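You operate a simulated robot arm through the tools that you are given. There is no shell and no other tool.

The job below is to be done with a simulated two-armed robot. You get a single attempt, and the scene is never put back.

Task
Stop the reader, switch off the logger and the silver monitor, and slide the orange slider to its blank end.
Fine: leave all plugs where they are.

The check looks at the end state, three seconds after you hand in, the way a careful person would. Anything else that was tipped, shoved, dropped, spilled or broken makes it a failure.

Robot
Two 7-joint arms with fingered hands on one trunk that stands fixed in place. Base frame: the origin is at the foot of the trunk, x ahead of it, y to its left, z up. Units: cm, degrees, N and s.
The left shoulder is at [5, 21.4, 86.9], the right one opposite. With the tool pointing down near the work surface each hand reaches from about 22 to 84 cm from the base axis, measured 20 degrees to its own side. Payload 3 kg a hand.
The tool frame of a hand sits at the grasp point between the pads (the TCP): z along the fingers, y along the line on which they close. The tips reach 2.6 cm beyond it. The gripper opens to 13.2 cm; its body begins 7.3 cm behind the TCP. The gripper is a hand of 3 fingers: y runs from the thumb to the fingers, the wrist lies at [0, 0, -22.9] in the tool frame.
Orientation is told as [roll, pitch, yaw] about the base's x, y, z axes, in that order, counted from this pose: with the fingers straight down and closing along the base's y, the tool's x points along the base's -x, its y along +y and its z along -z.

Tools
- The arms move only by the tool jog_arm. It takes "left_increments", "right_increments" or both (then of equal length, played together; a hand with none holds still); each is a list of rows, each an object of numbers (a shift or turn left out is 0): "tx", "ty", "tz": the shift along the tool's x, y, z in units of 40 mm (1.0 is 40 mm); "wx", "wy", "wz": the turn, a rotation vector about the tool's x, y, z in units of 4 degrees (1.0 is 4 degrees). In form: [{"tx": .., "ty": .., "tz": .., "wx": .., "wy": .., "wz": ..}, ...]. A call has 1 to 20 rows; each row shifts and turns the commanded pose from where the row before left it, along the tool's axes as they then stand. A call with a number of a shift or a turn outside -1 to 1 is refused whole. A row lasts 0.2 s, in which the tool goes at most 5 cm and 8.6 degrees; a call with a longer step from one row to the next is refused whole. A pose out of reach is approached as far as the arm can. The call stops where the force on the tool passes 40 N (or 10 N more than at its start, if that is more) or the arm is blocked; 0.2 s more then pass. In this call time passes only in rows, and 0.2 s behind the last. The reply holds the time, the measured pose of the TCP, the force on the tool along the base axes, the opening and the grip force, in the units named above and with some noise, with the torque about the TCP (base axes, N m) and any sound that the robot's microphone picked up.
- Cameras (640 x 400 px; columns grow to the right, rows downward): "scene" is now at [2.14, -3.36, 150.87]; the picture's right is [-0.40, -0.92, 0.00], its down [-0.49, 0.21, -0.85] and it looks along [0.78, -0.34, -0.53] (base axes); focal length 345 px, centre (320, 200). "left" rides on the left gripper at [-6.1, 0.3, -9.2] in its tool frame; the picture's right is [-0.05, -1.00, 0.00], its down [0.83, -0.04, -0.56] and it looks along [0.55, -0.03, 0.83] (tool axes); focal length 230 px, centre (320, 200). "right" rides on the right gripper at [6.2, 0.3, -9.2] in its tool frame; the picture's right is [-0.05, 1.00, 0.00], its down [-0.83, -0.04, -0.56] and it looks along [-0.55, -0.03, 0.83] (tool axes); focal length 230 px, centre (320, 200). There is no depth. A picture from a camera that has moved, and an enlarged one, comes with that camera's place and axes in the base frame and with its lens. The place of the scene camera against the robot may be out by one fixed shift of up to 1.2 cm in any direction.
- get_image(camera): a new picture of that camera. The clock stands still meanwhile.
- curl_fingers(finger1, finger2, thumb_bend, hand): sets how far each is bent, from 0 (flat) to 100 (curled in); at 30 the hand is open as for a grip, at 70 the pads meet at the TCP. One left out holds its place. A second passes; each finger stops where it meets its share of the squeeze, and holds until it gets a number again. It is the only way to open and close the hand. It gives what a move gives, with no picture; readings hold the bend of each and the force on the fingers (four entries, about 0 where the hand has none), thumb and palm.
- turn_head(pan, tilt): turns the head with the scene camera to pan (to the left, within 86 degrees either way) and tilt (down, from -29 to 69), counted from straight ahead of the robot. It gives what a move gives.
- close_up(camera, box): a new picture of the part [left, top, right, bottom] of that camera's present view, enlarged. The clock stands still meanwhile.
- close_job(): hands the job in; it is judged then, once.

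Places have to be worked out from the pictures, the camera data and where the tool is seen. Open the grippers and draw the arms clear of the work before you hand the job in, unless the task says otherwise.

The tools are called after ">>>" as name(argument=value, ...) on one line, values as JSON. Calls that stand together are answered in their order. jog_arm: Moves the arms, as the interface text tells. Its arguments: {"type":"object","properties":{"left_increments":{"type":"array","items":{"type":"object","properties":{"tx":{"type":"number"},"ty":{"type":"number"},"tz":{"type":"number"},"wx":{"type":"number"},"wy":{"type":"number"},"wz":{"type":"number"}}}},"right_increments":{"type":"array","items":{"type":"object","properties":{"tx":{"type":"number"},"ty":{"type":"number"},"tz":{"type":"number"},"wx":{"type":"number"},"wy":{"type":"number"},"wz":{"type":"number"}}}}},"required":[]} The other tools are called the same way: curl_fingers (finger1, finger2, thumb_bend, hand) moves the fingers one by one; turn_head (pan, tilt) turns the head that bears the scene camera; get_image (camera) takes a picture; close_up (camera, box) takes an enlarged picture of a part of a camera's view; close_job () hands the job in.

At the start:

```text
clock: 0.0
left_tcp_pos: [43.33, -6.18, 123.37]
left_orientation: [0.0, 0.0, -25.4]
left_force: [-0.1, 0.4, 0.0]
left_torque: [0.03, -0.01, 0.0]
left_grip_width: 13.23
left_grip_force: 0.1
left_shape: jaw
left_bend: [30.0, 30.0, 30.0]
left_finger forces: [0.0, 0.1, 0.0, 0.0, 0.0, 0.0]
right_tcp_pos: [35.2, -40.17, 120.16]
right_orientation: [0.0, 0.1, -25.4]
right_force: [0.3, -0.3, -0.4]
right_torque: [-0.01, 0.0, -0.03]
right_grip_width: 13.19
right_grip_force: 0.1
right_shape: jaw
right_bend: [30.0, 30.0, 30.0]
right_finger forces: [0.0, 0.0, 0.0, 0.0, 0.0, 0.1]
head pan, tilt (commanded): [-23.6, 32.0]
```

scene: 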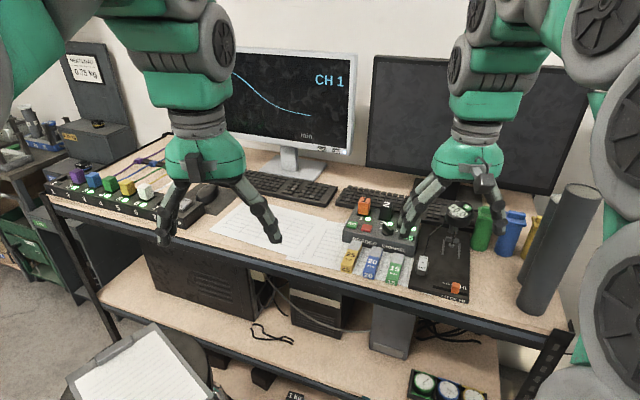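
right: 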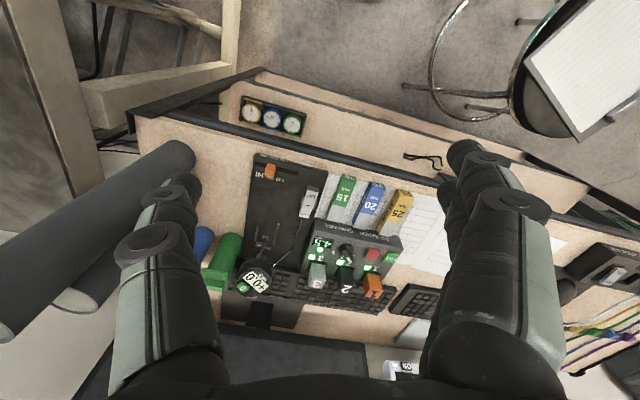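
left: 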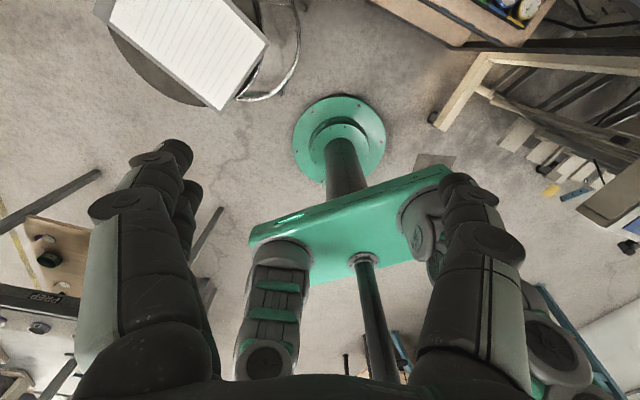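

I start by looking closely at the bench: the power strip on the left, the monitors, and the instrument in the middle.

>>> close_up(camera="scene", box=[320, 180, 500, 310])

>>> close_up(camera="scene", box=[30, 140, 230, 260])

>>> close_up(camera="scene", box=[220, 40, 380, 190])

>>> close_up(camera="right", box=[220, 130, 440, 320])

```text
3.08 times, centred on (410, 245) of scene
camera zoom: at [2.14, -3.36, 150.87], right [-0.4, -0.92, 0.0], down [-0.49, 0.21, -0.85], along [0.78, -0.34, -0.53], focal length 1062 px, centre (43, 62)
```

zoom: 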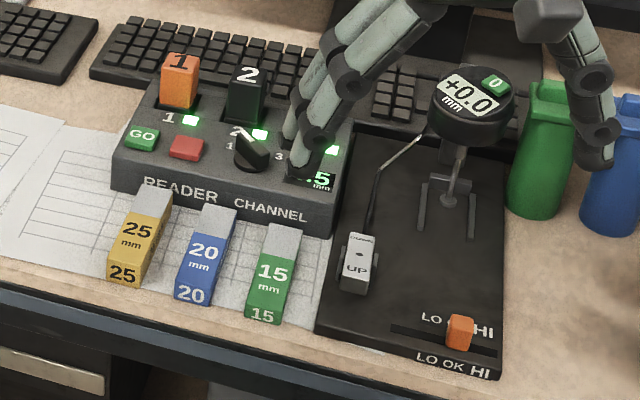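

```text
3.20 times, centred on (130, 200) of scene
camera zoom: at [2.14, -3.36, 150.87], right [-0.4, -0.92, 0.0], down [-0.49, 0.21, -0.85], along [0.78, -0.34, -0.53], focal length 1105 px, centre (928, 200)
```

zoom: 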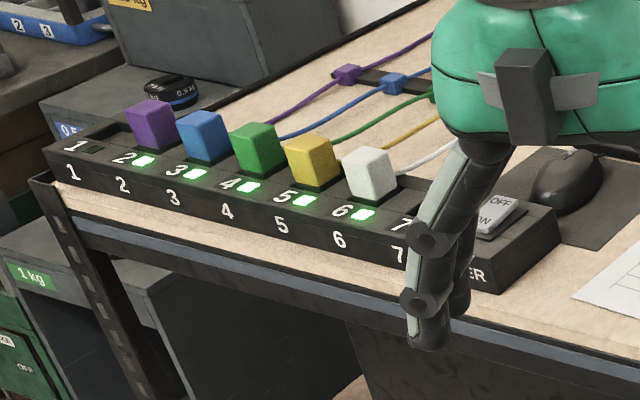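

```text
2.67 times, centred on (300, 115) of scene
camera zoom: at [2.14, -3.36, 150.87], right [-0.4, -0.92, 0.0], down [-0.49, 0.21, -0.85], along [0.78, -0.34, -0.53], focal length 921 px, centre (373, 427)
```

zoom: 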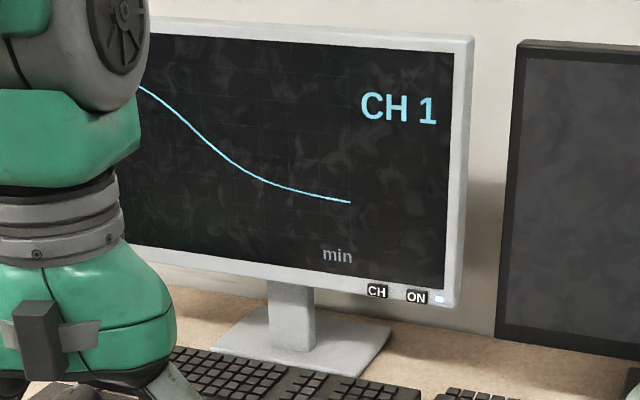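

```text
2.11 times, centred on (330, 225) of right
camera zoom: at [29.77, -37.08, 129.3], right [0.48, 0.88, 0.0], down [0.73, -0.39, 0.56], along [0.49, -0.26, -0.83], focal length 484 px, centre (299, 147)
```

zoom: 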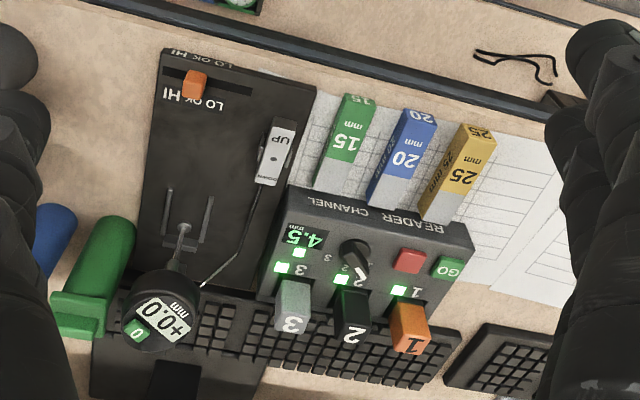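

The right-hand box reads READER with a green GO and a red button. The box by the power strip ending in "...ER" carries an ON/OFF rocker, and the silver monitor has CH and ON buttons. I move the left arm to the left, out of the view, so I can see the logger box.

>>> jog_arm(left_increments=[{"tx": 0.64, "ty": 0.77}, {"tx": 0.64, "ty": 0.77}, {"tx": 0.64, "ty": 0.77}, {"tx": 0.64, "ty": 0.77}, {"tx": 0.64, "ty": 0.77}, {"tx": 0.64, "ty": 0.77}, {"tx": 0.64, "ty": 0.77}, {"tx": 0.64, "ty": 0.77}])

>>> get_image(camera="scene")

```text
clock: 1.8
left_tcp_pos: [35.32, 24.86, 123.71]
left_orientation: [0.0, 0.0, -25.5]
left_force: [0.1, -0.4, 0.4]
left_torque: [-0.01, 0.04, -0.02]
left_grip_width: 13.18
left_grip_force: 0.0
left_shape: jaw
left_bend: [30.0, 30.0, 30.0]
left_finger forces: [0.0, 0.0, 0.0, 0.1, 0.0, 0.0]
right_tcp_pos: [35.24, -40.16, 120.04]
right_orientation: [0.1, 0.0, -25.5]
right_force: [0.0, 0.3, -0.5]
right_torque: [-0.04, -0.03, -0.04]
right_grip_width: 13.19
right_grip_force: 0.1
right_shape: jaw
right_bend: [30.0, 30.0, 30.0]
right_finger forces: [0.0, 0.0, 0.0, 0.0, 0.0, 0.1]
head pan, tilt (commanded): [-23.6, 32.0]
```

```text
taken
camera scene: at [2.14, -3.36, 150.87], right [-0.4, -0.92, 0.0], down [-0.49, 0.21, -0.85], along [0.78, -0.34, -0.53], focal length 345 px, centre (320, 200)
```

scene: 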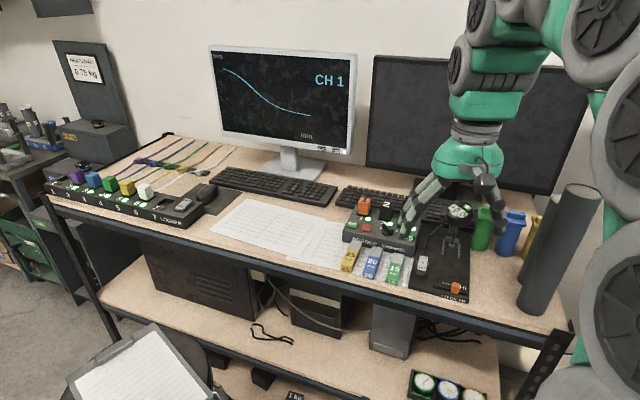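

Now the logger box is clear. I enlarge it, the plug strip and the whole monitor.

>>> close_up(camera="scene", box=[130, 170, 230, 232])

>>> close_up(camera="scene", box=[30, 130, 230, 250])

>>> close_up(camera="scene", box=[300, 130, 370, 174])

>>> close_up(camera="scene", box=[400, 240, 500, 302])

```text
6.40 times, centred on (180, 201) of scene
camera zoom: at [2.14, -3.36, 150.87], right [-0.4, -0.92, 0.0], down [-0.49, 0.21, -0.85], along [0.78, -0.34, -0.53], focal length 2210 px, centre (1216, 194)
```

zoom: 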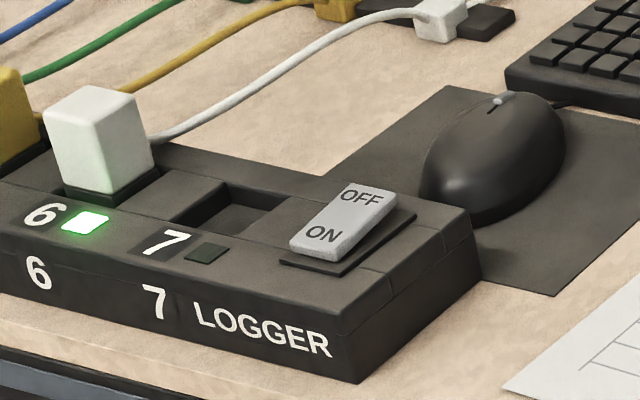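

```text
3.20 times, centred on (130, 190) of scene
camera zoom: at [2.14, -3.36, 150.87], right [-0.4, -0.92, 0.0], down [-0.49, 0.21, -0.85], along [0.78, -0.34, -0.53], focal length 1105 px, centre (928, 232)
```

zoom: 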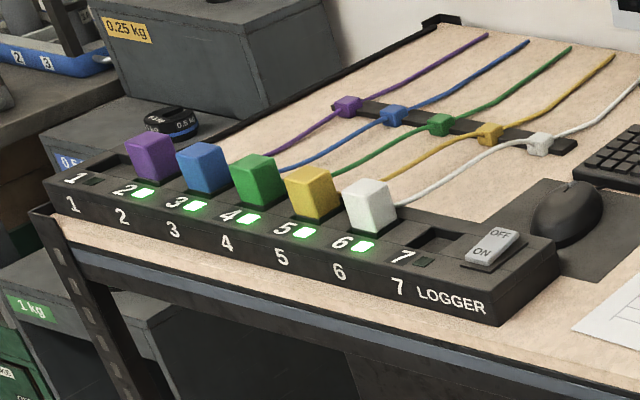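

```text
9.09 times, centred on (335, 152) of scene
camera zoom: at [2.14, -3.36, 150.87], right [-0.4, -0.92, 0.0], down [-0.49, 0.21, -0.85], along [0.78, -0.34, -0.53], focal length 3139 px, centre (184, 636)
```

zoom: 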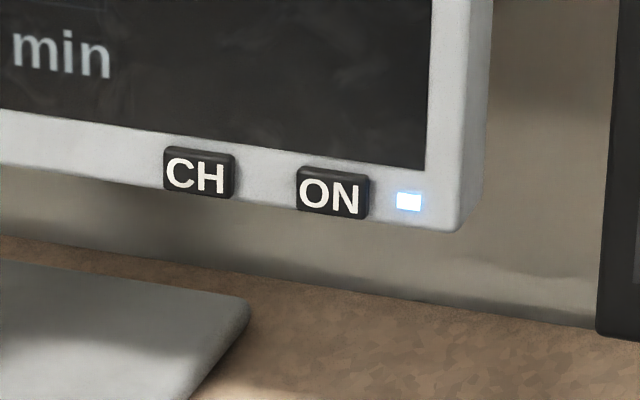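

```text
6.40 times, centred on (450, 271) of scene
camera zoom: at [2.14, -3.36, 150.87], right [-0.4, -0.92, 0.0], down [-0.49, 0.21, -0.85], along [0.78, -0.34, -0.53], focal length 2210 px, centre (-512, -254)
```

zoom: 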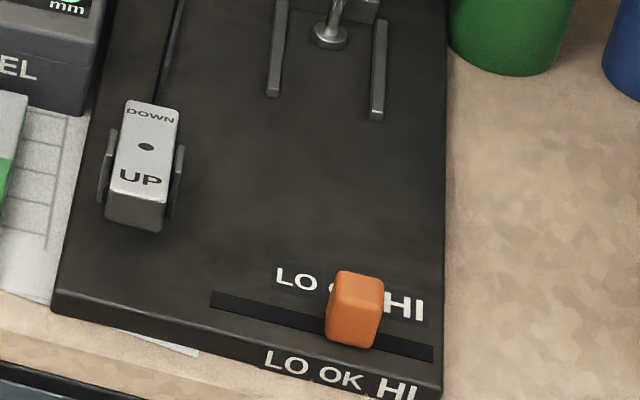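

The strip at the left is the LOGGER, with an ON/OFF rocker at its right end. The slider track is blank at its left end, and the silver monitor's ON button has a blue LED. I pitch both hands forward to get second views for measuring depths.

>>> jog_arm(right_increments=[{"wy": -1}, {"wy": -1}, {"wy": -1}, {"wy": -1}, {"wy": -1}, {"wy": -1}, {"wy": -1}, {"wy": -1}], left_increments=[{"wy": -1, "tx": -0.6}, {"wy": -1, "tx": -0.6}, {"wy": -1, "tx": -0.6}, {"wy": -1, "tx": -0.6}, {"wy": -1, "tx": -0.6}, {"wy": -1, "tx": -0.6}, {"wy": -1, "tx": -0.6}, {"wy": -1, "tx": -0.6}])

>>> get_image(camera="right")

>>> get_image(camera="left")

>>> get_image(camera="scene")

```text
clock: 3.6
left_tcp_pos: [51.87, 17.02, 128.07]
left_orientation: [0.0, -32.2, -25.5]
left_force: [-0.2, -0.6, 0.2]
left_torque: [0.0, 0.0, -0.04]
left_grip_width: 13.19
left_grip_force: 0.1
left_shape: jaw
left_bend: [30.0, 30.0, 30.0]
left_finger forces: [0.0, 0.0, 0.1, 0.0, 0.0, 0.0]
right_tcp_pos: [35.21, -40.03, 120.03]
right_orientation: [-0.1, -32.0, -25.4]
right_force: [0.6, 0.0, -0.3]
right_torque: [0.03, -0.01, 0.03]
right_grip_width: 13.2
right_grip_force: 0.0
right_shape: jaw
right_bend: [30.0, 30.0, 30.0]
right_finger forces: [0.0, 0.1, 0.1, 0.0, 0.1, 0.0]
head pan, tilt (commanded): [-23.6, 32.0]
```

```text
taken
camera right: at [26.19, -35.34, 124.64], right [0.47, 0.88, 0.03], down [0.35, -0.21, 0.91], along [0.81, -0.42, -0.41], focal length 230 px, centre (320, 200)
```

right: 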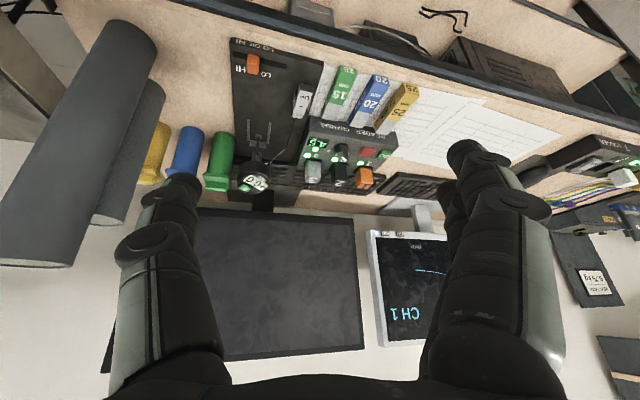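

```text
taken
camera left: at [52.32, 17.22, 139.19], right [-0.39, -0.92, 0.03], down [-0.92, 0.39, 0.03], along [-0.04, -0.01, -1.0], focal length 230 px, centre (320, 200)
```

left: 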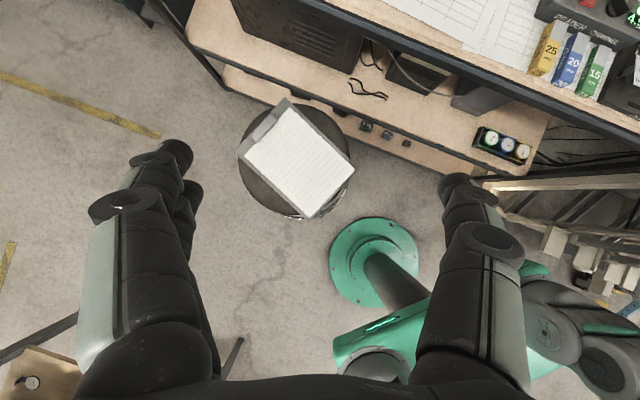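

```text
taken
camera scene: at [2.14, -3.36, 150.87], right [-0.4, -0.92, 0.0], down [-0.49, 0.21, -0.85], along [0.78, -0.34, -0.53], focal length 345 px, centre (320, 200)
```

scene: 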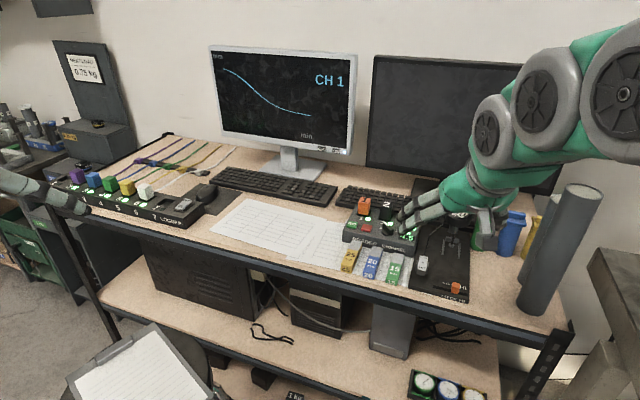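

The right camera now sees the monitor's lower edge and the logger (upside down). I enlarge both to triangulate.

>>> close_up(camera="right", box=[360, 200, 460, 262])

>>> close_up(camera="right", box=[540, 120, 640, 182])

>>> close_up(camera="right", box=[220, 30, 420, 200])

```text
6.40 times, centred on (410, 231) of right
camera zoom: at [26.19, -35.34, 124.64], right [0.47, 0.88, 0.03], down [0.35, -0.21, 0.91], along [0.81, -0.42, -0.41], focal length 1472 px, centre (-256, 2)
```

zoom: 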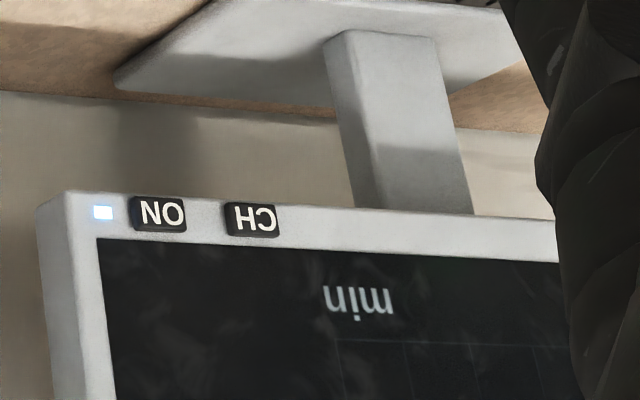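

```text
6.40 times, centred on (590, 151) of right
camera zoom: at [26.19, -35.34, 124.64], right [0.47, 0.88, 0.03], down [0.35, -0.21, 0.91], along [0.81, -0.42, -0.41], focal length 1472 px, centre (-1408, 514)
```

zoom: 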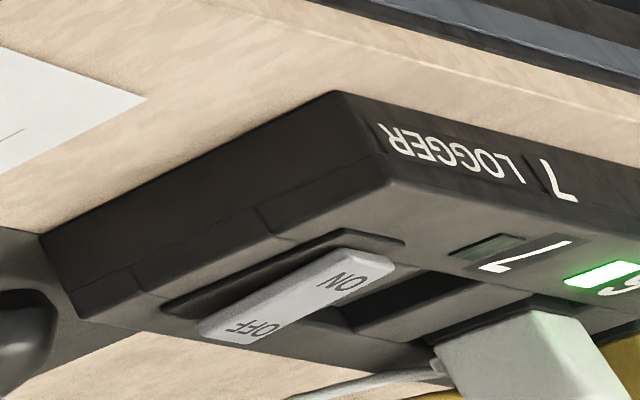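

```text
2.35 times, centred on (320, 115) of right
camera zoom: at [26.19, -35.34, 124.64], right [0.47, 0.88, 0.03], down [0.35, -0.21, 0.91], along [0.81, -0.42, -0.41], focal length 541 px, centre (320, 400)
```

zoom: 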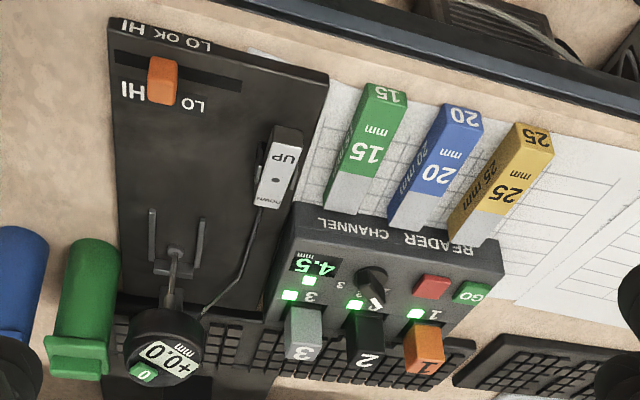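

Triangulating gives roughly: monitor ON button (92.6, -48.5, 106), rocker OFF end (97.1, -1.8, 97), red button (64.5, -44, 97) and slider (42, -54, 91). Next I make a one-finger pointing shape in the air with both hands and look at it.

>>> curl_fingers(hand="right", finger1=60, finger2=100, thumb_bend=100)

>>> curl_fingers(hand="left", finger1=60, finger2=100, thumb_bend=100)

>>> get_image(camera="right")

>>> get_image(camera="left")

>>> close_up(camera="scene", box=[370, 130, 530, 260])

```text
clock: 4.6
left_tcp_pos: [51.98, 16.98, 128.04]
left_orientation: [-0.1, -32.0, -25.3]
left_force: [0.0, -0.3, 0.3]
left_torque: [-0.04, -0.02, -0.01]
left_grip_width: 13.19
left_grip_force: 0.0
left_shape: jaw
left_bend: [30.0, 30.0, 30.0]
left_finger forces: [0.0, 0.0, 0.0, 0.1, 0.1, 0.0]
right_tcp_pos: [35.26, -40.06, 120.12]
right_orientation: [0.0, -32.0, -25.4]
right_force: [-0.1, 0.2, -0.9]
right_torque: [0.03, -0.01, 0.02]
right_grip_width: 1.76
right_grip_force: 0.1
right_shape: fingers
right_bend: [60.0, 90.0, 91.0]
right_finger forces: [0.1, 0.0, 0.0, 0.0, 0.1, 0.1]
head pan, tilt (commanded): [-23.6, 32.0]
```

```text
clock: 5.6
left_tcp_pos: [51.83, 16.88, 128.07]
left_orientation: [-0.1, -32.0, -25.4]
left_force: [0.5, 0.2, 0.0]
left_torque: [0.01, 0.0, -0.04]
left_grip_width: 1.79
left_grip_force: 0.2
left_shape: fingers
left_bend: [60.0, 90.0, 91.0]
left_finger forces: [0.1, 0.0, 0.0, 0.0, 0.0, 0.0]
right_tcp_pos: [35.18, -40.0, 120.14]
right_orientation: [0.1, -32.0, -25.5]
right_force: [-0.4, -0.2, -0.1]
right_torque: [-0.02, -0.01, 0.02]
right_grip_width: 1.77
right_grip_force: 0.0
right_shape: fingers
right_bend: [60.0, 90.0, 91.0]
right_finger forces: [0.1, 0.0, 0.0, 0.1, 0.1, 0.0]
head pan, tilt (commanded): [-23.6, 32.0]
```

```text
taken
camera right: at [26.19, -35.38, 124.66], right [0.47, 0.88, 0.03], down [0.35, -0.21, 0.91], along [0.81, -0.42, -0.41], focal length 230 px, centre (320, 200)
```

right: 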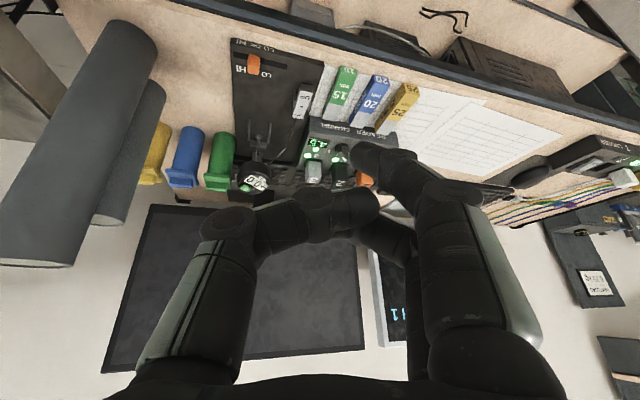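

```text
taken
camera left: at [52.31, 17.22, 139.18], right [-0.39, -0.92, 0.03], down [-0.92, 0.39, 0.03], along [-0.04, -0.01, -1.0], focal length 230 px, centre (320, 200)
```

left: 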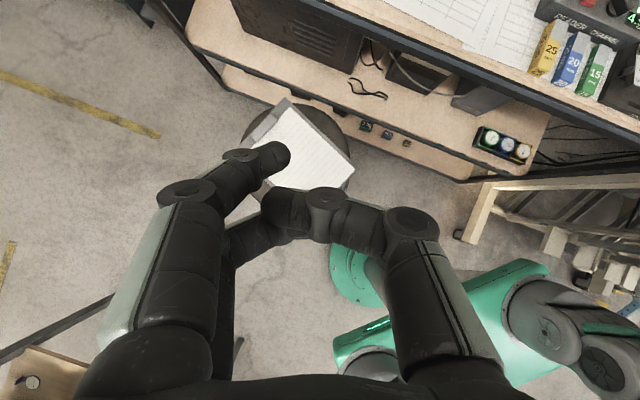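

```text
3.08 times, centred on (450, 195) of scene
camera zoom: at [2.14, -3.36, 150.87], right [-0.4, -0.92, 0.0], down [-0.49, 0.21, -0.85], along [0.78, -0.34, -0.53], focal length 1062 px, centre (-80, 215)
```

zoom: 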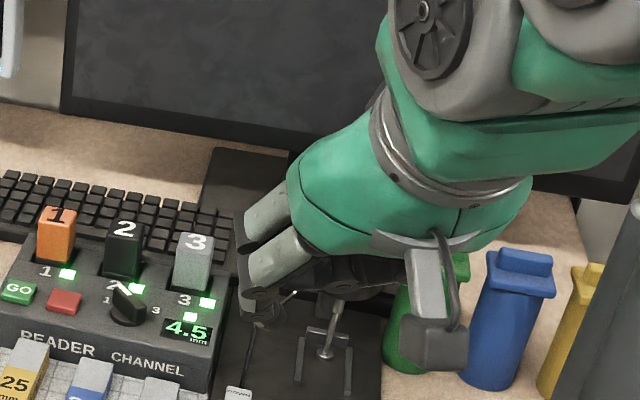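

Bends stop at about 90; finger1 sits on the camera side of each hand. The thumb is central, so I try it as the poker, with both fingers curled away.

>>> curl_fingers(hand="right", finger1=90, finger2=90, thumb_bend=45)

>>> curl_fingers(hand="left", finger1=90, finger2=90, thumb_bend=60)

>>> get_image(camera="right")

>>> get_image(camera="left")

>>> close_up(camera="scene", box=[370, 130, 530, 260])

```text
clock: 6.6
left_tcp_pos: [51.86, 17.01, 128.03]
left_orientation: [-0.1, -32.1, -25.5]
left_force: [0.2, 0.0, -0.9]
left_torque: [0.02, -0.01, -0.01]
left_grip_width: 1.76
left_grip_force: 0.0
left_shape: fingers
left_bend: [60.0, 90.0, 91.0]
left_finger forces: [0.0, 0.0, 0.0, 0.1, 0.0, 0.0]
right_tcp_pos: [35.25, -40.09, 120.17]
right_orientation: [0.0, -32.0, -25.3]
right_force: [0.0, -0.2, 0.0]
right_torque: [0.0, -0.02, 0.01]
right_grip_width: 0.01
right_grip_force: 0.1
right_shape: fingers
right_bend: [77.0, 81.0, 79.0]
right_finger forces: [0.0, 0.0, 0.0, 0.0, 0.0, 0.1]
head pan, tilt (commanded): [-23.6, 32.0]
```

```text
clock: 7.6
left_tcp_pos: [51.92, 16.91, 128.05]
left_orientation: [-0.1, -32.0, -25.4]
left_force: [-0.2, -0.3, 0.0]
left_torque: [0.01, 0.03, -0.04]
left_grip_width: 0.0
left_grip_force: 0.1
left_shape: fingers
left_bend: [77.0, 82.0, 76.0]
left_finger forces: [0.0, 0.1, 0.1, 0.0, 0.0, 0.0]
right_tcp_pos: [35.19, -40.05, 120.1]
right_orientation: [0.0, -32.0, -25.3]
right_force: [-0.1, 0.4, 0.6]
right_torque: [0.02, -0.01, 0.03]
right_grip_width: 0.0
right_grip_force: 0.0
right_shape: fingers
right_bend: [77.0, 81.0, 79.0]
right_finger forces: [0.0, 0.1, 0.1, 0.0, 0.1, 0.0]
head pan, tilt (commanded): [-23.6, 32.0]
```

```text
taken
camera right: at [26.19, -35.38, 124.66], right [0.47, 0.88, 0.03], down [0.35, -0.21, 0.91], along [0.81, -0.42, -0.41], focal length 230 px, centre (320, 200)
```

right: 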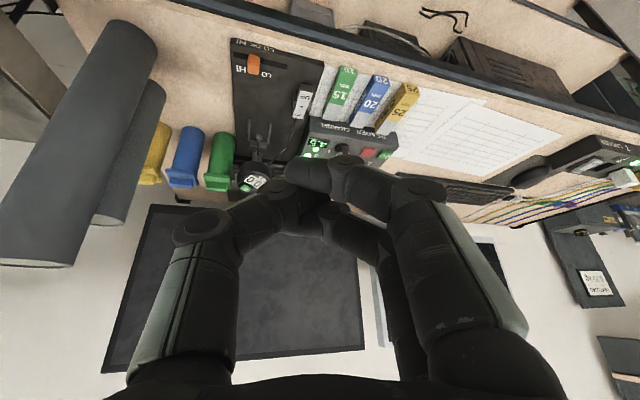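

```text
taken
camera left: at [52.32, 17.22, 139.17], right [-0.39, -0.92, 0.03], down [-0.92, 0.39, 0.03], along [-0.04, -0.01, -1.0], focal length 230 px, centre (320, 200)
```

left: 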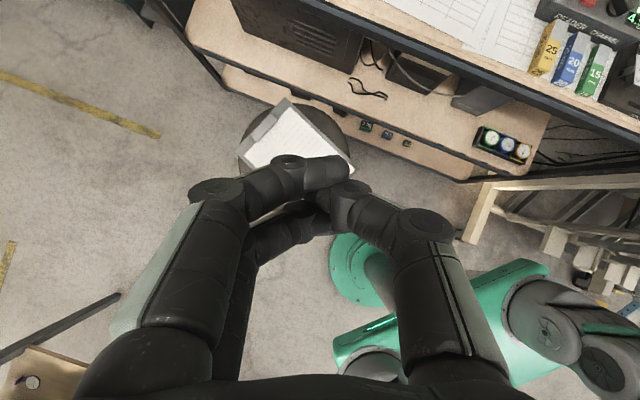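

```text
3.08 times, centred on (450, 195) of scene
camera zoom: at [2.14, -3.36, 150.87], right [-0.4, -0.92, 0.0], down [-0.49, 0.21, -0.85], along [0.78, -0.34, -0.53], focal length 1062 px, centre (-80, 215)
```

zoom: 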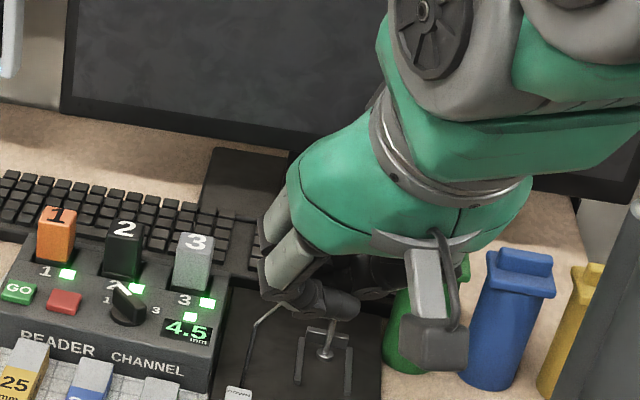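

The thumb got caught behind the curled fingers. I open all three first, then curl only the fingers.

>>> curl_fingers(hand="right", finger1=20, finger2=20, thumb_bend=30)

>>> curl_fingers(hand="right", finger1=90, finger2=90, thumb_bend=40)

>>> curl_fingers(hand="left", finger1=20, finger2=20, thumb_bend=30)

>>> curl_fingers(hand="left", finger1=90, finger2=90, thumb_bend=30)

>>> get_image(camera="right")

>>> get_image(camera="left")

>>> close_up(camera="scene", box=[370, 130, 530, 260])

```text
clock: 8.6
left_tcp_pos: [51.92, 17.07, 128.08]
left_orientation: [0.0, -32.0, -25.4]
left_force: [1.0, 0.2, -0.7]
left_torque: [0.01, 0.0, -0.01]
left_grip_width: 0.01
left_grip_force: 0.0
left_shape: fingers
left_bend: [77.0, 82.0, 76.0]
left_finger forces: [0.1, 0.1, 0.0, 0.0, 0.1, 0.1]
right_tcp_pos: [35.18, -40.05, 119.95]
right_orientation: [0.0, -32.0, -25.5]
right_force: [0.1, 0.4, -0.7]
right_torque: [-0.02, -0.02, -0.02]
right_grip_width: 7.99
right_grip_force: 0.1
right_shape: fingers
right_bend: [20.0, 36.0, 59.0]
right_finger forces: [0.0, 0.0, 0.0, 0.0, 0.0, 0.1]
head pan, tilt (commanded): [-23.6, 32.0]
```

```text
clock: 9.6
left_tcp_pos: [51.95, 17.02, 128.12]
left_orientation: [0.0, -31.9, -25.4]
left_force: [-0.2, -0.5, 1.1]
left_torque: [-0.02, -0.02, 0.02]
left_grip_width: 0.0
left_grip_force: 0.2
left_shape: fingers
left_bend: [77.0, 82.0, 76.0]
left_finger forces: [0.0, 0.0, 0.1, 0.0, 0.1, 0.0]
right_tcp_pos: [35.06, -40.15, 120.11]
right_orientation: [0.1, -32.0, -25.5]
right_force: [0.1, 0.8, -0.1]
right_torque: [-0.01, 0.01, 0.02]
right_grip_width: 0.0
right_grip_force: 0.0
right_shape: fingers
right_bend: [79.0, 75.0, 76.0]
right_finger forces: [0.0, 0.1, 0.0, 0.0, 0.1, 0.1]
head pan, tilt (commanded): [-23.6, 32.0]
```

```text
clock: 10.6
left_tcp_pos: [51.88, 16.98, 128.12]
left_orientation: [0.1, -32.0, -25.3]
left_force: [0.0, 0.1, 0.2]
left_torque: [-0.04, 0.01, 0.02]
left_grip_width: 7.98
left_grip_force: 0.1
left_shape: fingers
left_bend: [20.0, 37.0, 57.0]
left_finger forces: [0.0, 0.0, 0.1, 0.0, 0.0, 0.0]
right_tcp_pos: [35.16, -40.11, 120.08]
right_orientation: [0.0, -32.0, -25.5]
right_force: [0.7, 0.9, -0.3]
right_torque: [-0.01, -0.01, 0.0]
right_grip_width: 0.0
right_grip_force: 0.1
right_shape: fingers
right_bend: [79.0, 75.0, 76.0]
right_finger forces: [0.0, 0.0, 0.1, 0.1, 0.0, 0.0]
head pan, tilt (commanded): [-23.6, 32.0]
```

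```text
clock: 11.6
left_tcp_pos: [51.9, 16.91, 128.04]
left_orientation: [0.0, -32.0, -25.4]
left_force: [0.0, 0.6, -0.2]
left_torque: [0.01, -0.02, -0.01]
left_grip_width: 4.98
left_grip_force: 0.0
left_shape: fingers
left_bend: [90.0, 90.0, 30.0]
left_finger forces: [0.0, 0.1, 0.0, 0.0, 0.0, 0.0]
right_tcp_pos: [35.22, -40.14, 120.12]
right_orientation: [0.0, -32.0, -25.4]
right_force: [0.6, 0.9, -1.2]
right_torque: [0.0, -0.01, 0.0]
right_grip_width: 0.0
right_grip_force: 0.1
right_shape: fingers
right_bend: [79.0, 75.0, 76.0]
right_finger forces: [0.1, 0.0, 0.0, 0.0, 0.1, 0.0]
head pan, tilt (commanded): [-23.6, 32.0]
```

```text
taken
camera right: at [26.19, -35.38, 124.66], right [0.47, 0.88, 0.03], down [0.35, -0.21, 0.91], along [0.81, -0.42, -0.41], focal length 230 px, centre (320, 200)
```

right: 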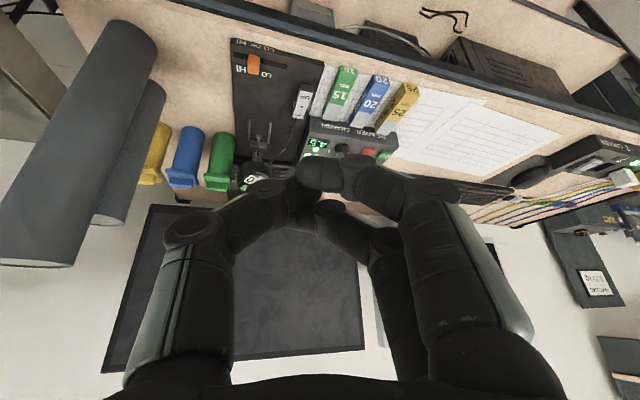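

```text
taken
camera left: at [52.32, 17.22, 139.17], right [-0.39, -0.92, 0.03], down [-0.92, 0.39, 0.03], along [-0.04, -0.01, -1.0], focal length 230 px, centre (320, 200)
```

left: 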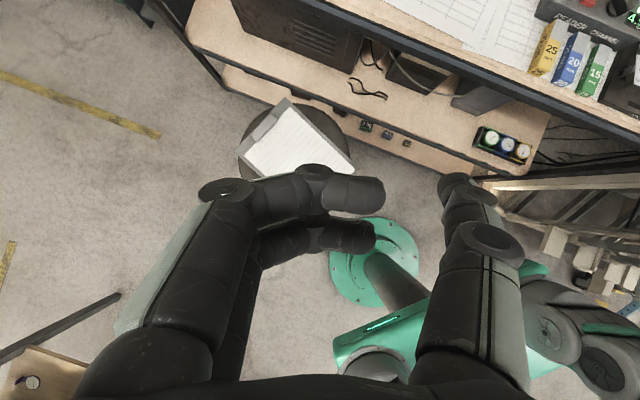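

```text
3.08 times, centred on (450, 195) of scene
camera zoom: at [2.14, -3.36, 150.87], right [-0.4, -0.92, 0.0], down [-0.49, 0.21, -0.85], along [0.78, -0.34, -0.53], focal length 1062 px, centre (-80, 215)
```

zoom: 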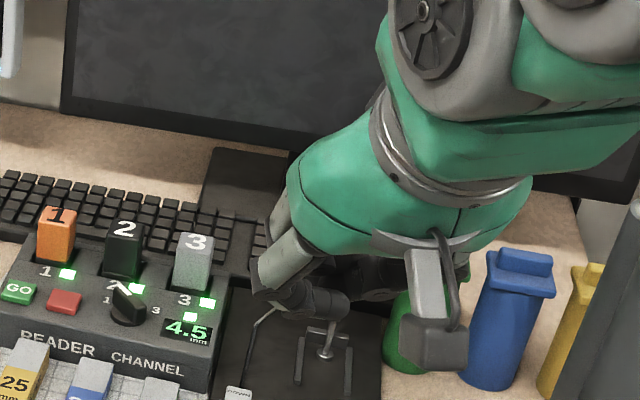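

The left hand shows how far a curled finger still reaches: about 4 cm behind the thumb tip. In a forward reach the lower finger (finger1 on the right hand, finger2 on the left) makes the best poker, so I reshape both hands that way.

>>> curl_fingers(hand="right", finger1=30, finger2=30, thumb_bend=20)

>>> curl_fingers(hand="right", finger1=45, finger2=100, thumb_bend=100)

>>> curl_fingers(hand="left", finger1=30, finger2=30, thumb_bend=20)

>>> curl_fingers(hand="left", finger1=100, finger2=45, thumb_bend=100)

>>> get_image(camera="right")

>>> get_image(camera="left")

>>> close_up(camera="scene", box=[370, 130, 530, 260])

```text
clock: 12.6
left_tcp_pos: [51.86, 16.91, 128.03]
left_orientation: [0.0, -32.0, -25.3]
left_force: [0.1, -0.2, 0.1]
left_torque: [-0.01, 0.01, -0.03]
left_grip_width: 4.99
left_grip_force: 0.0
left_shape: fingers
left_bend: [90.0, 90.0, 30.0]
left_finger forces: [0.1, 0.0, 0.1, 0.0, 0.0, 0.1]
right_tcp_pos: [35.21, -40.03, 120.11]
right_orientation: [0.0, -32.1, -25.4]
right_force: [-0.4, -0.2, -0.1]
right_torque: [-0.01, 0.02, 0.02]
right_grip_width: 7.04
right_grip_force: 0.1
right_shape: fingers
right_bend: [30.0, 41.0, 60.0]
right_finger forces: [0.0, 0.0, 0.1, 0.1, 0.0, 0.0]
head pan, tilt (commanded): [-23.6, 32.0]
```

```text
clock: 13.6
left_tcp_pos: [51.72, 16.97, 128.11]
left_orientation: [-0.1, -32.0, -25.4]
left_force: [-1.0, 0.1, -0.4]
left_torque: [0.0, -0.02, 0.0]
left_grip_width: 4.98
left_grip_force: 0.1
left_shape: fingers
left_bend: [90.0, 90.0, 30.0]
left_finger forces: [0.0, 0.1, 0.0, 0.0, 0.0, 0.0]
right_tcp_pos: [35.27, -40.05, 120.16]
right_orientation: [0.0, -32.0, -25.4]
right_force: [-0.5, -0.2, 0.0]
right_torque: [-0.03, -0.01, 0.01]
right_grip_width: 3.3
right_grip_force: 0.0
right_shape: fingers
right_bend: [45.0, 91.0, 96.0]
right_finger forces: [0.0, 0.0, 0.0, 0.0, 0.0, 0.0]
head pan, tilt (commanded): [-23.6, 32.0]
```

```text
clock: 14.6
left_tcp_pos: [51.94, 16.91, 128.05]
left_orientation: [0.1, -32.0, -25.4]
left_force: [-0.4, -0.1, -0.1]
left_torque: [-0.01, 0.02, -0.02]
left_grip_width: 14.45
left_grip_force: 0.0
left_shape: fingers
left_bend: [30.0, 30.0, 20.0]
left_finger forces: [0.1, 0.0, 0.0, 0.0, 0.0, 0.0]
right_tcp_pos: [35.16, -40.02, 120.23]
right_orientation: [0.0, -32.0, -25.4]
right_force: [0.3, 0.4, 0.6]
right_torque: [0.01, 0.03, -0.01]
right_grip_width: 3.32
right_grip_force: 0.1
right_shape: fingers
right_bend: [45.0, 91.0, 96.0]
right_finger forces: [0.1, 0.0, 0.0, 0.0, 0.1, 0.1]
head pan, tilt (commanded): [-23.6, 32.0]
```

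```text
clock: 15.6
left_tcp_pos: [51.97, 17.16, 128.05]
left_orientation: [-0.1, -31.9, -25.4]
left_force: [0.7, -1.0, 0.0]
left_torque: [0.01, 0.03, -0.02]
left_grip_width: 0.57
left_grip_force: 0.1
left_shape: fingers
left_bend: [97.0, 45.0, 92.0]
left_finger forces: [0.0, 0.0, 0.0, 0.0, 0.0, 0.0]
right_tcp_pos: [35.26, -40.06, 120.12]
right_orientation: [0.0, -32.1, -25.3]
right_force: [-0.5, 0.1, 0.2]
right_torque: [-0.02, 0.01, -0.01]
right_grip_width: 3.3
right_grip_force: 0.0
right_shape: fingers
right_bend: [45.0, 91.0, 96.0]
right_finger forces: [0.1, 0.1, 0.1, 0.1, 0.0, 0.1]
head pan, tilt (commanded): [-23.6, 32.0]
```

```text
taken
camera right: at [26.19, -35.38, 124.66], right [0.47, 0.88, 0.03], down [0.35, -0.21, 0.91], along [0.81, -0.42, -0.41], focal length 230 px, centre (320, 200)
```

right: 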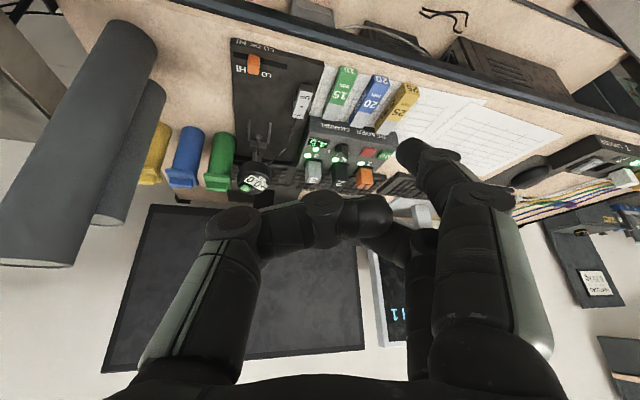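

```text
taken
camera left: at [52.32, 17.22, 139.18], right [-0.39, -0.92, 0.03], down [-0.92, 0.39, 0.03], along [-0.04, -0.01, -1.0], focal length 230 px, centre (320, 200)
```

left: 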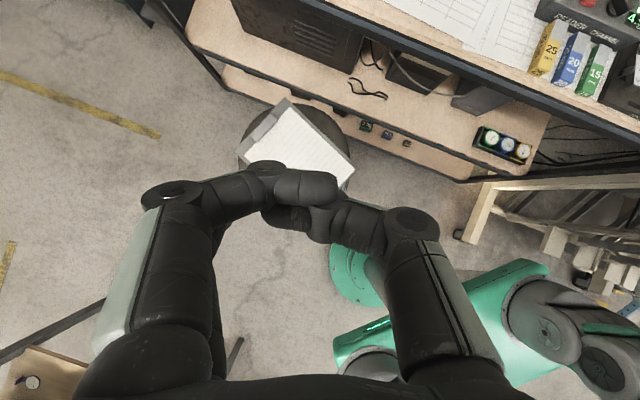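

```text
3.08 times, centred on (450, 195) of scene
camera zoom: at [2.14, -3.36, 150.87], right [-0.4, -0.92, 0.0], down [-0.49, 0.21, -0.85], along [0.78, -0.34, -0.53], focal length 1062 px, centre (-80, 215)
```

zoom: 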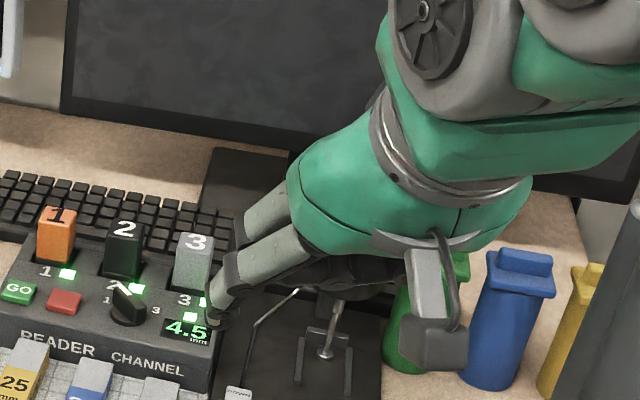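

The extended finger1 tip on the right hand sits at about (1.5, 4.6, 2.5) in its tool frame. I yaw the right hand square to the bench so the curled thumb stays clear of the plugs, then hover high over the red button.

>>> jog_arm(right_increments=[{"wx": 0.546, "wz": 0.873}, {"wx": 0.546, "wz": 0.873}, {"wx": 0.546, "wz": 0.873}, {"wx": 0.546, "wz": 0.873}, {"wx": 0.546, "wz": 0.873}, {"tx": -0.425, "ty": 0.428, "tz": 0.672}, {"tx": -0.425, "ty": 0.428, "tz": 0.672}, {"tx": -0.425, "ty": 0.428, "tz": 0.672}, {"tx": -0.425, "ty": 0.428, "tz": 0.672}, {"tx": -0.425, "ty": 0.428, "tz": 0.672}, {"tx": -0.425, "ty": 0.428, "tz": 0.672}])

>>> get_image(camera="right")

>>> get_image(camera="scene")

```text
clock: 18.0
left_tcp_pos: [51.86, 17.03, 128.18]
left_orientation: [0.0, -32.0, -25.3]
left_force: [0.4, 0.2, 0.5]
left_torque: [0.03, 0.02, -0.01]
left_grip_width: 0.5
left_grip_force: 0.0
left_shape: fingers
left_bend: [97.0, 45.0, 92.0]
left_finger forces: [0.1, 0.0, 0.0, 0.0, 0.0, 0.0]
right_tcp_pos: [54.41, -45.12, 111.85]
right_orientation: [0.0, -32.0, -45.9]
right_force: [-0.3, -0.5, -0.2]
right_torque: [0.01, 0.02, 0.0]
right_grip_width: 3.35
right_grip_force: 0.1
right_shape: fingers
right_bend: [45.0, 91.0, 96.0]
right_finger forces: [0.0, 0.0, 0.1, 0.1, 0.0, 0.0]
head pan, tilt (commanded): [-23.6, 32.0]
```

```text
taken
camera right: at [47.66, -37.66, 116.32], right [0.75, 0.66, 0.03], down [0.25, -0.33, 0.91], along [0.61, -0.68, -0.41], focal length 230 px, centre (320, 200)
```

right: 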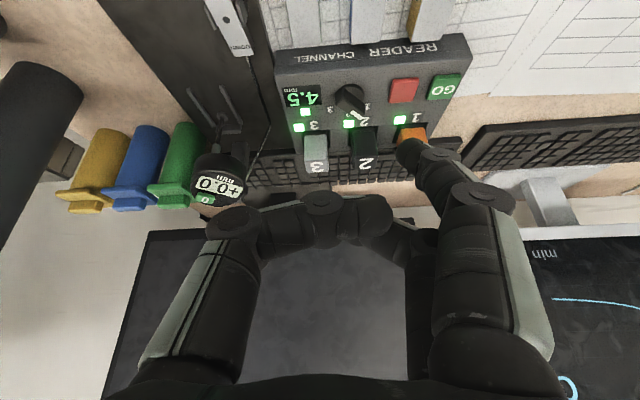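

```text
taken
camera scene: at [2.14, -3.36, 150.87], right [-0.4, -0.92, 0.0], down [-0.49, 0.21, -0.85], along [0.78, -0.34, -0.53], focal length 345 px, centre (320, 200)
```

scene: 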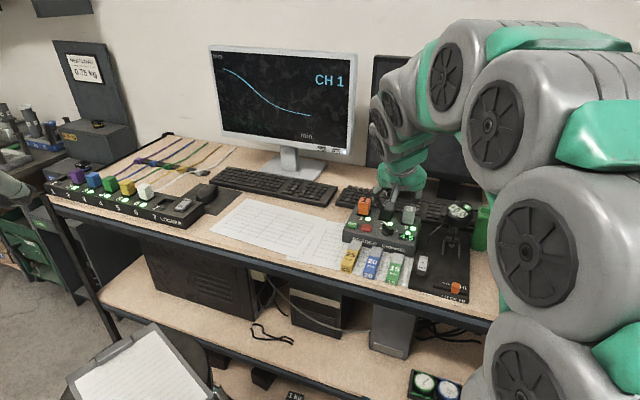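

The red button now triangulates to about (66, -44.4, 96.2), so it lies (1.9, 8.8, 17.2) from the TCP in tool axes. I move to about 4 cm short of it along the finger and check the alignment.

>>> jog_arm(right_increments=[{"tx": 0.025, "ty": 0.26, "tz": 0.67}, {"tx": 0.025, "ty": 0.26, "tz": 0.67}, {"tx": 0.025, "ty": 0.26, "tz": 0.67}, {"tx": 0.025, "ty": 0.26, "tz": 0.67}])

>>> get_image(camera="right")

>>> close_up(camera="scene", box=[320, 150, 480, 280])

```text
clock: 19.0
left_tcp_pos: [51.92, 16.87, 128.07]
left_orientation: [0.0, -31.9, -25.4]
left_force: [-0.4, -0.5, -0.2]
left_torque: [0.01, -0.01, 0.02]
left_grip_width: 0.57
left_grip_force: 0.1
left_shape: fingers
left_bend: [97.0, 45.0, 92.0]
left_finger forces: [0.0, 0.1, 0.0, 0.0, 0.1, 0.0]
right_tcp_pos: [61.23, -46.28, 102.23]
right_orientation: [-0.1, -32.0, -45.8]
right_force: [0.1, 0.4, -0.5]
right_torque: [-0.01, 0.03, 0.01]
right_grip_width: 3.33
right_grip_force: 0.1
right_shape: fingers
right_bend: [45.0, 91.0, 96.0]
right_finger forces: [0.0, 0.1, 0.0, 0.0, 0.1, 0.1]
head pan, tilt (commanded): [-23.6, 32.0]
```

```text
taken
camera right: at [54.49, -38.74, 106.92], right [0.75, 0.66, 0.03], down [0.25, -0.32, 0.91], along [0.61, -0.67, -0.41], focal length 230 px, centre (320, 200)
```

right: 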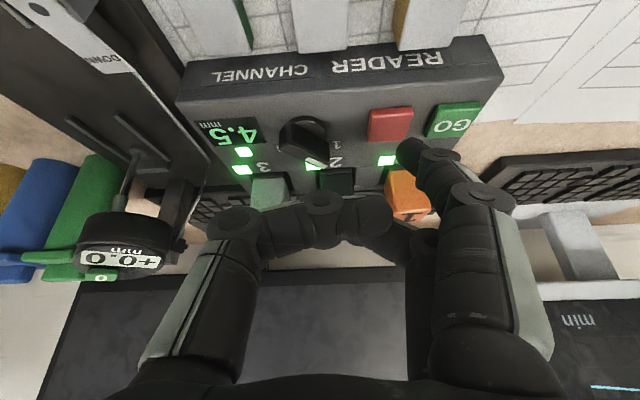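

```text
3.08 times, centred on (400, 215) of scene
camera zoom: at [2.14, -3.36, 150.87], right [-0.4, -0.92, 0.0], down [-0.49, 0.21, -0.85], along [0.78, -0.34, -0.53], focal length 1062 px, centre (74, 154)
```

zoom: 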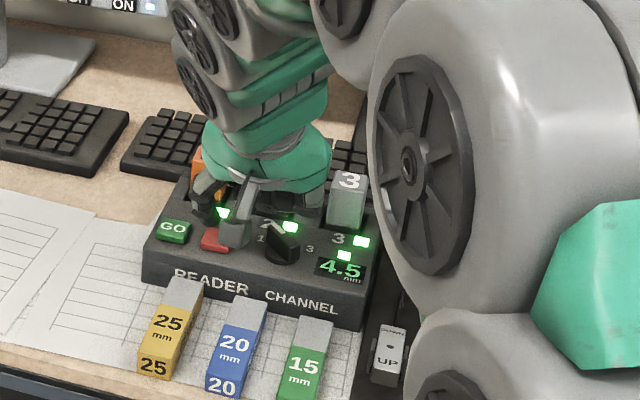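

The button measures (66.3, -44.4, 96.0), which is (1.5, 4.95, 6.5) in tool axes. That is straight ahead of the fingertip with about 4 cm to go, and the plug stands 5.7 cm behind it. I advance 3 cm and look again.

>>> jog_arm(right_increments=[{"ty": 0.03, "tz": 0.25}, {"ty": 0.03, "tz": 0.25}, {"ty": 0.03, "tz": 0.25}])

>>> get_image(camera="right")

>>> close_up(camera="scene", box=[330, 180, 430, 260])

```text
clock: 19.8
left_tcp_pos: [51.92, 16.9, 128.03]
left_orientation: [0.0, -32.0, -25.4]
left_force: [-1.4, 0.4, -0.1]
left_torque: [0.01, 0.0, 0.01]
left_grip_width: 0.57
left_grip_force: 0.1
left_shape: fingers
left_bend: [97.0, 45.0, 92.0]
left_finger forces: [0.0, 0.1, 0.1, 0.0, 0.0, 0.0]
right_tcp_pos: [62.61, -47.1, 100.0]
right_orientation: [0.0, -32.1, -46.0]
right_force: [-0.9, -0.4, 2.8]
right_torque: [0.12, -0.09, 0.02]
right_grip_width: 3.32
right_grip_force: 1.4
right_shape: fingers
right_bend: [45.0, 91.0, 96.0]
right_finger forces: [2.9, 0.0, 0.0, 0.1, 0.0, 0.0]
head pan, tilt (commanded): [-23.6, 32.0]
heard: click
```

```text
taken
camera right: at [55.77, -39.67, 104.56], right [0.75, 0.66, 0.03], down [0.25, -0.32, 0.91], along [0.61, -0.68, -0.41], focal length 230 px, centre (320, 200)
```

right: 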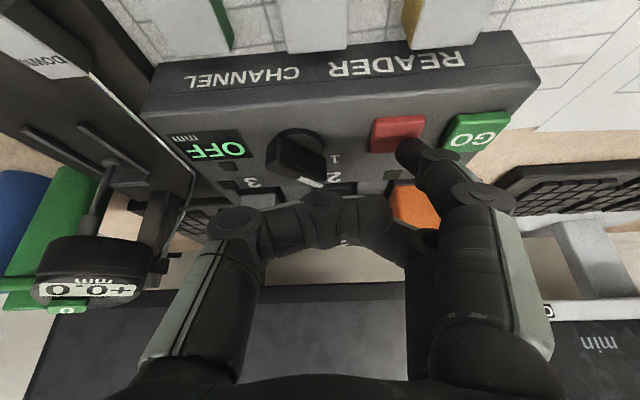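

```text
5.00 times, centred on (380, 220) of scene
camera zoom: at [2.13, -3.36, 150.87], right [-0.4, -0.92, 0.0], down [-0.49, 0.21, -0.85], along [0.78, -0.34, -0.53], focal length 1726 px, centre (20, 100)
```

zoom: 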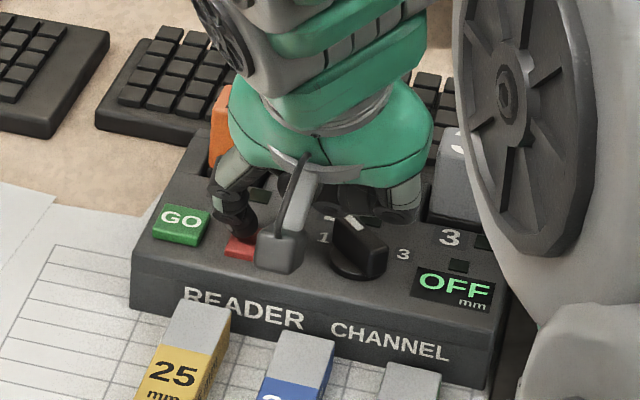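

A click was heard, and the reader display now reads OFF with its lamps dark. I back the finger off along its own axis, then pitch the hand further forward to get ready for the monitor.

>>> jog_arm(right_increments=[{"tz": -0.5}, {"tz": -1}, {"tz": -1}, {"tz": -0.5}, {"wy": -0.95}, {"wy": -0.95}, {"wy": -0.95}, {"wy": -0.95}, {"wy": -0.95}, {"wy": -0.95}, {"wy": -0.95}, {"wy": -0.95}])

>>> get_image(camera="right")

>>> get_image(camera="scene")

```text
clock: 22.4
left_tcp_pos: [51.82, 17.01, 128.05]
left_orientation: [0.0, -32.0, -25.5]
left_force: [0.5, -0.9, -0.2]
left_torque: [0.05, 0.0, -0.02]
left_grip_width: 0.54
left_grip_force: 0.1
left_shape: fingers
left_bend: [97.0, 45.0, 92.0]
left_finger forces: [0.0, 0.1, 0.1, 0.0, 0.0, 0.1]
right_tcp_pos: [58.03, -42.47, 110.04]
right_orientation: [0.1, -62.5, -46.0]
right_force: [1.5, 1.0, 0.2]
right_torque: [-0.01, -0.04, -0.01]
right_grip_width: 3.33
right_grip_force: 0.1
right_shape: fingers
right_bend: [45.0, 91.0, 96.0]
right_finger forces: [0.0, 0.1, 0.0, 0.0, 0.1, 0.0]
head pan, tilt (commanded): [-23.6, 32.0]
```

```text
taken
camera right: at [50.72, -34.36, 108.96], right [0.73, 0.68, 0.05], down [-0.11, 0.05, 0.99], along [0.67, -0.73, 0.11], focal length 230 px, centre (320, 200)
```

right: 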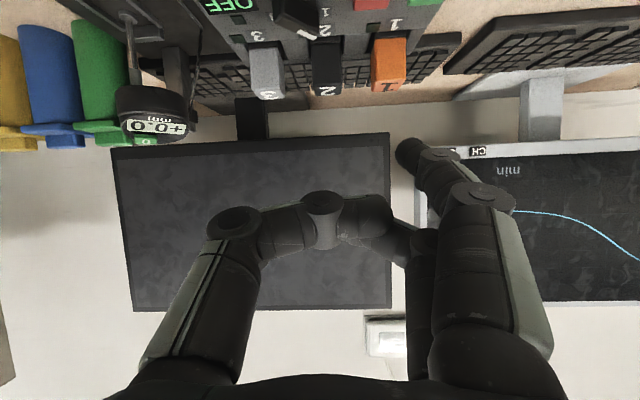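

```text
taken
camera scene: at [2.14, -3.36, 150.87], right [-0.4, -0.92, 0.0], down [-0.49, 0.21, -0.85], along [0.78, -0.34, -0.53], focal length 345 px, centre (320, 200)
```

scene: 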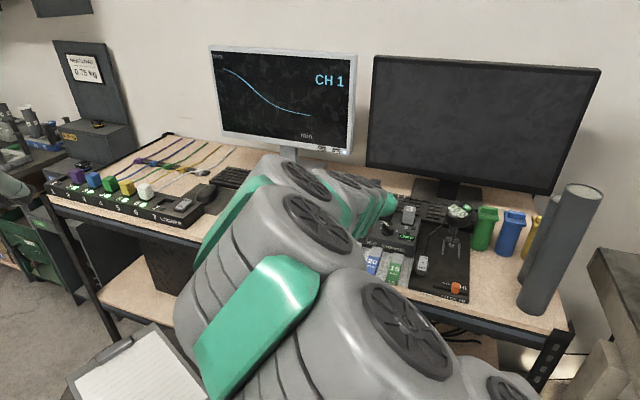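

The monitors face straight toward the hand at yaw -46. I enlarge the CH/ON area behind the fingertip.

>>> close_up(camera="right", box=[380, 110, 540, 210])

```text
4.00 times, centred on (460, 160) of right
camera zoom: at [50.72, -34.36, 108.96], right [0.73, 0.68, 0.05], down [-0.11, 0.05, 0.99], along [0.67, -0.73, 0.11], focal length 920 px, centre (-240, 360)
```

zoom: 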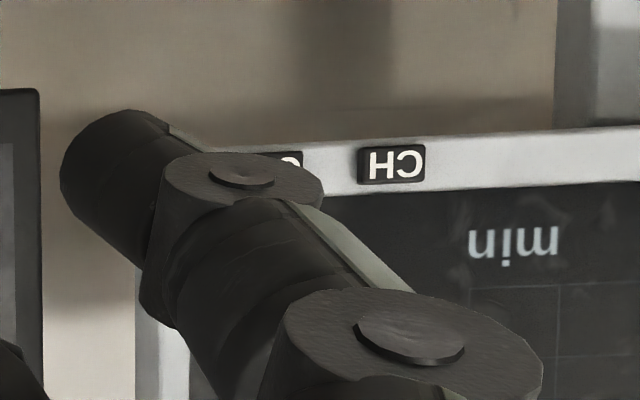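

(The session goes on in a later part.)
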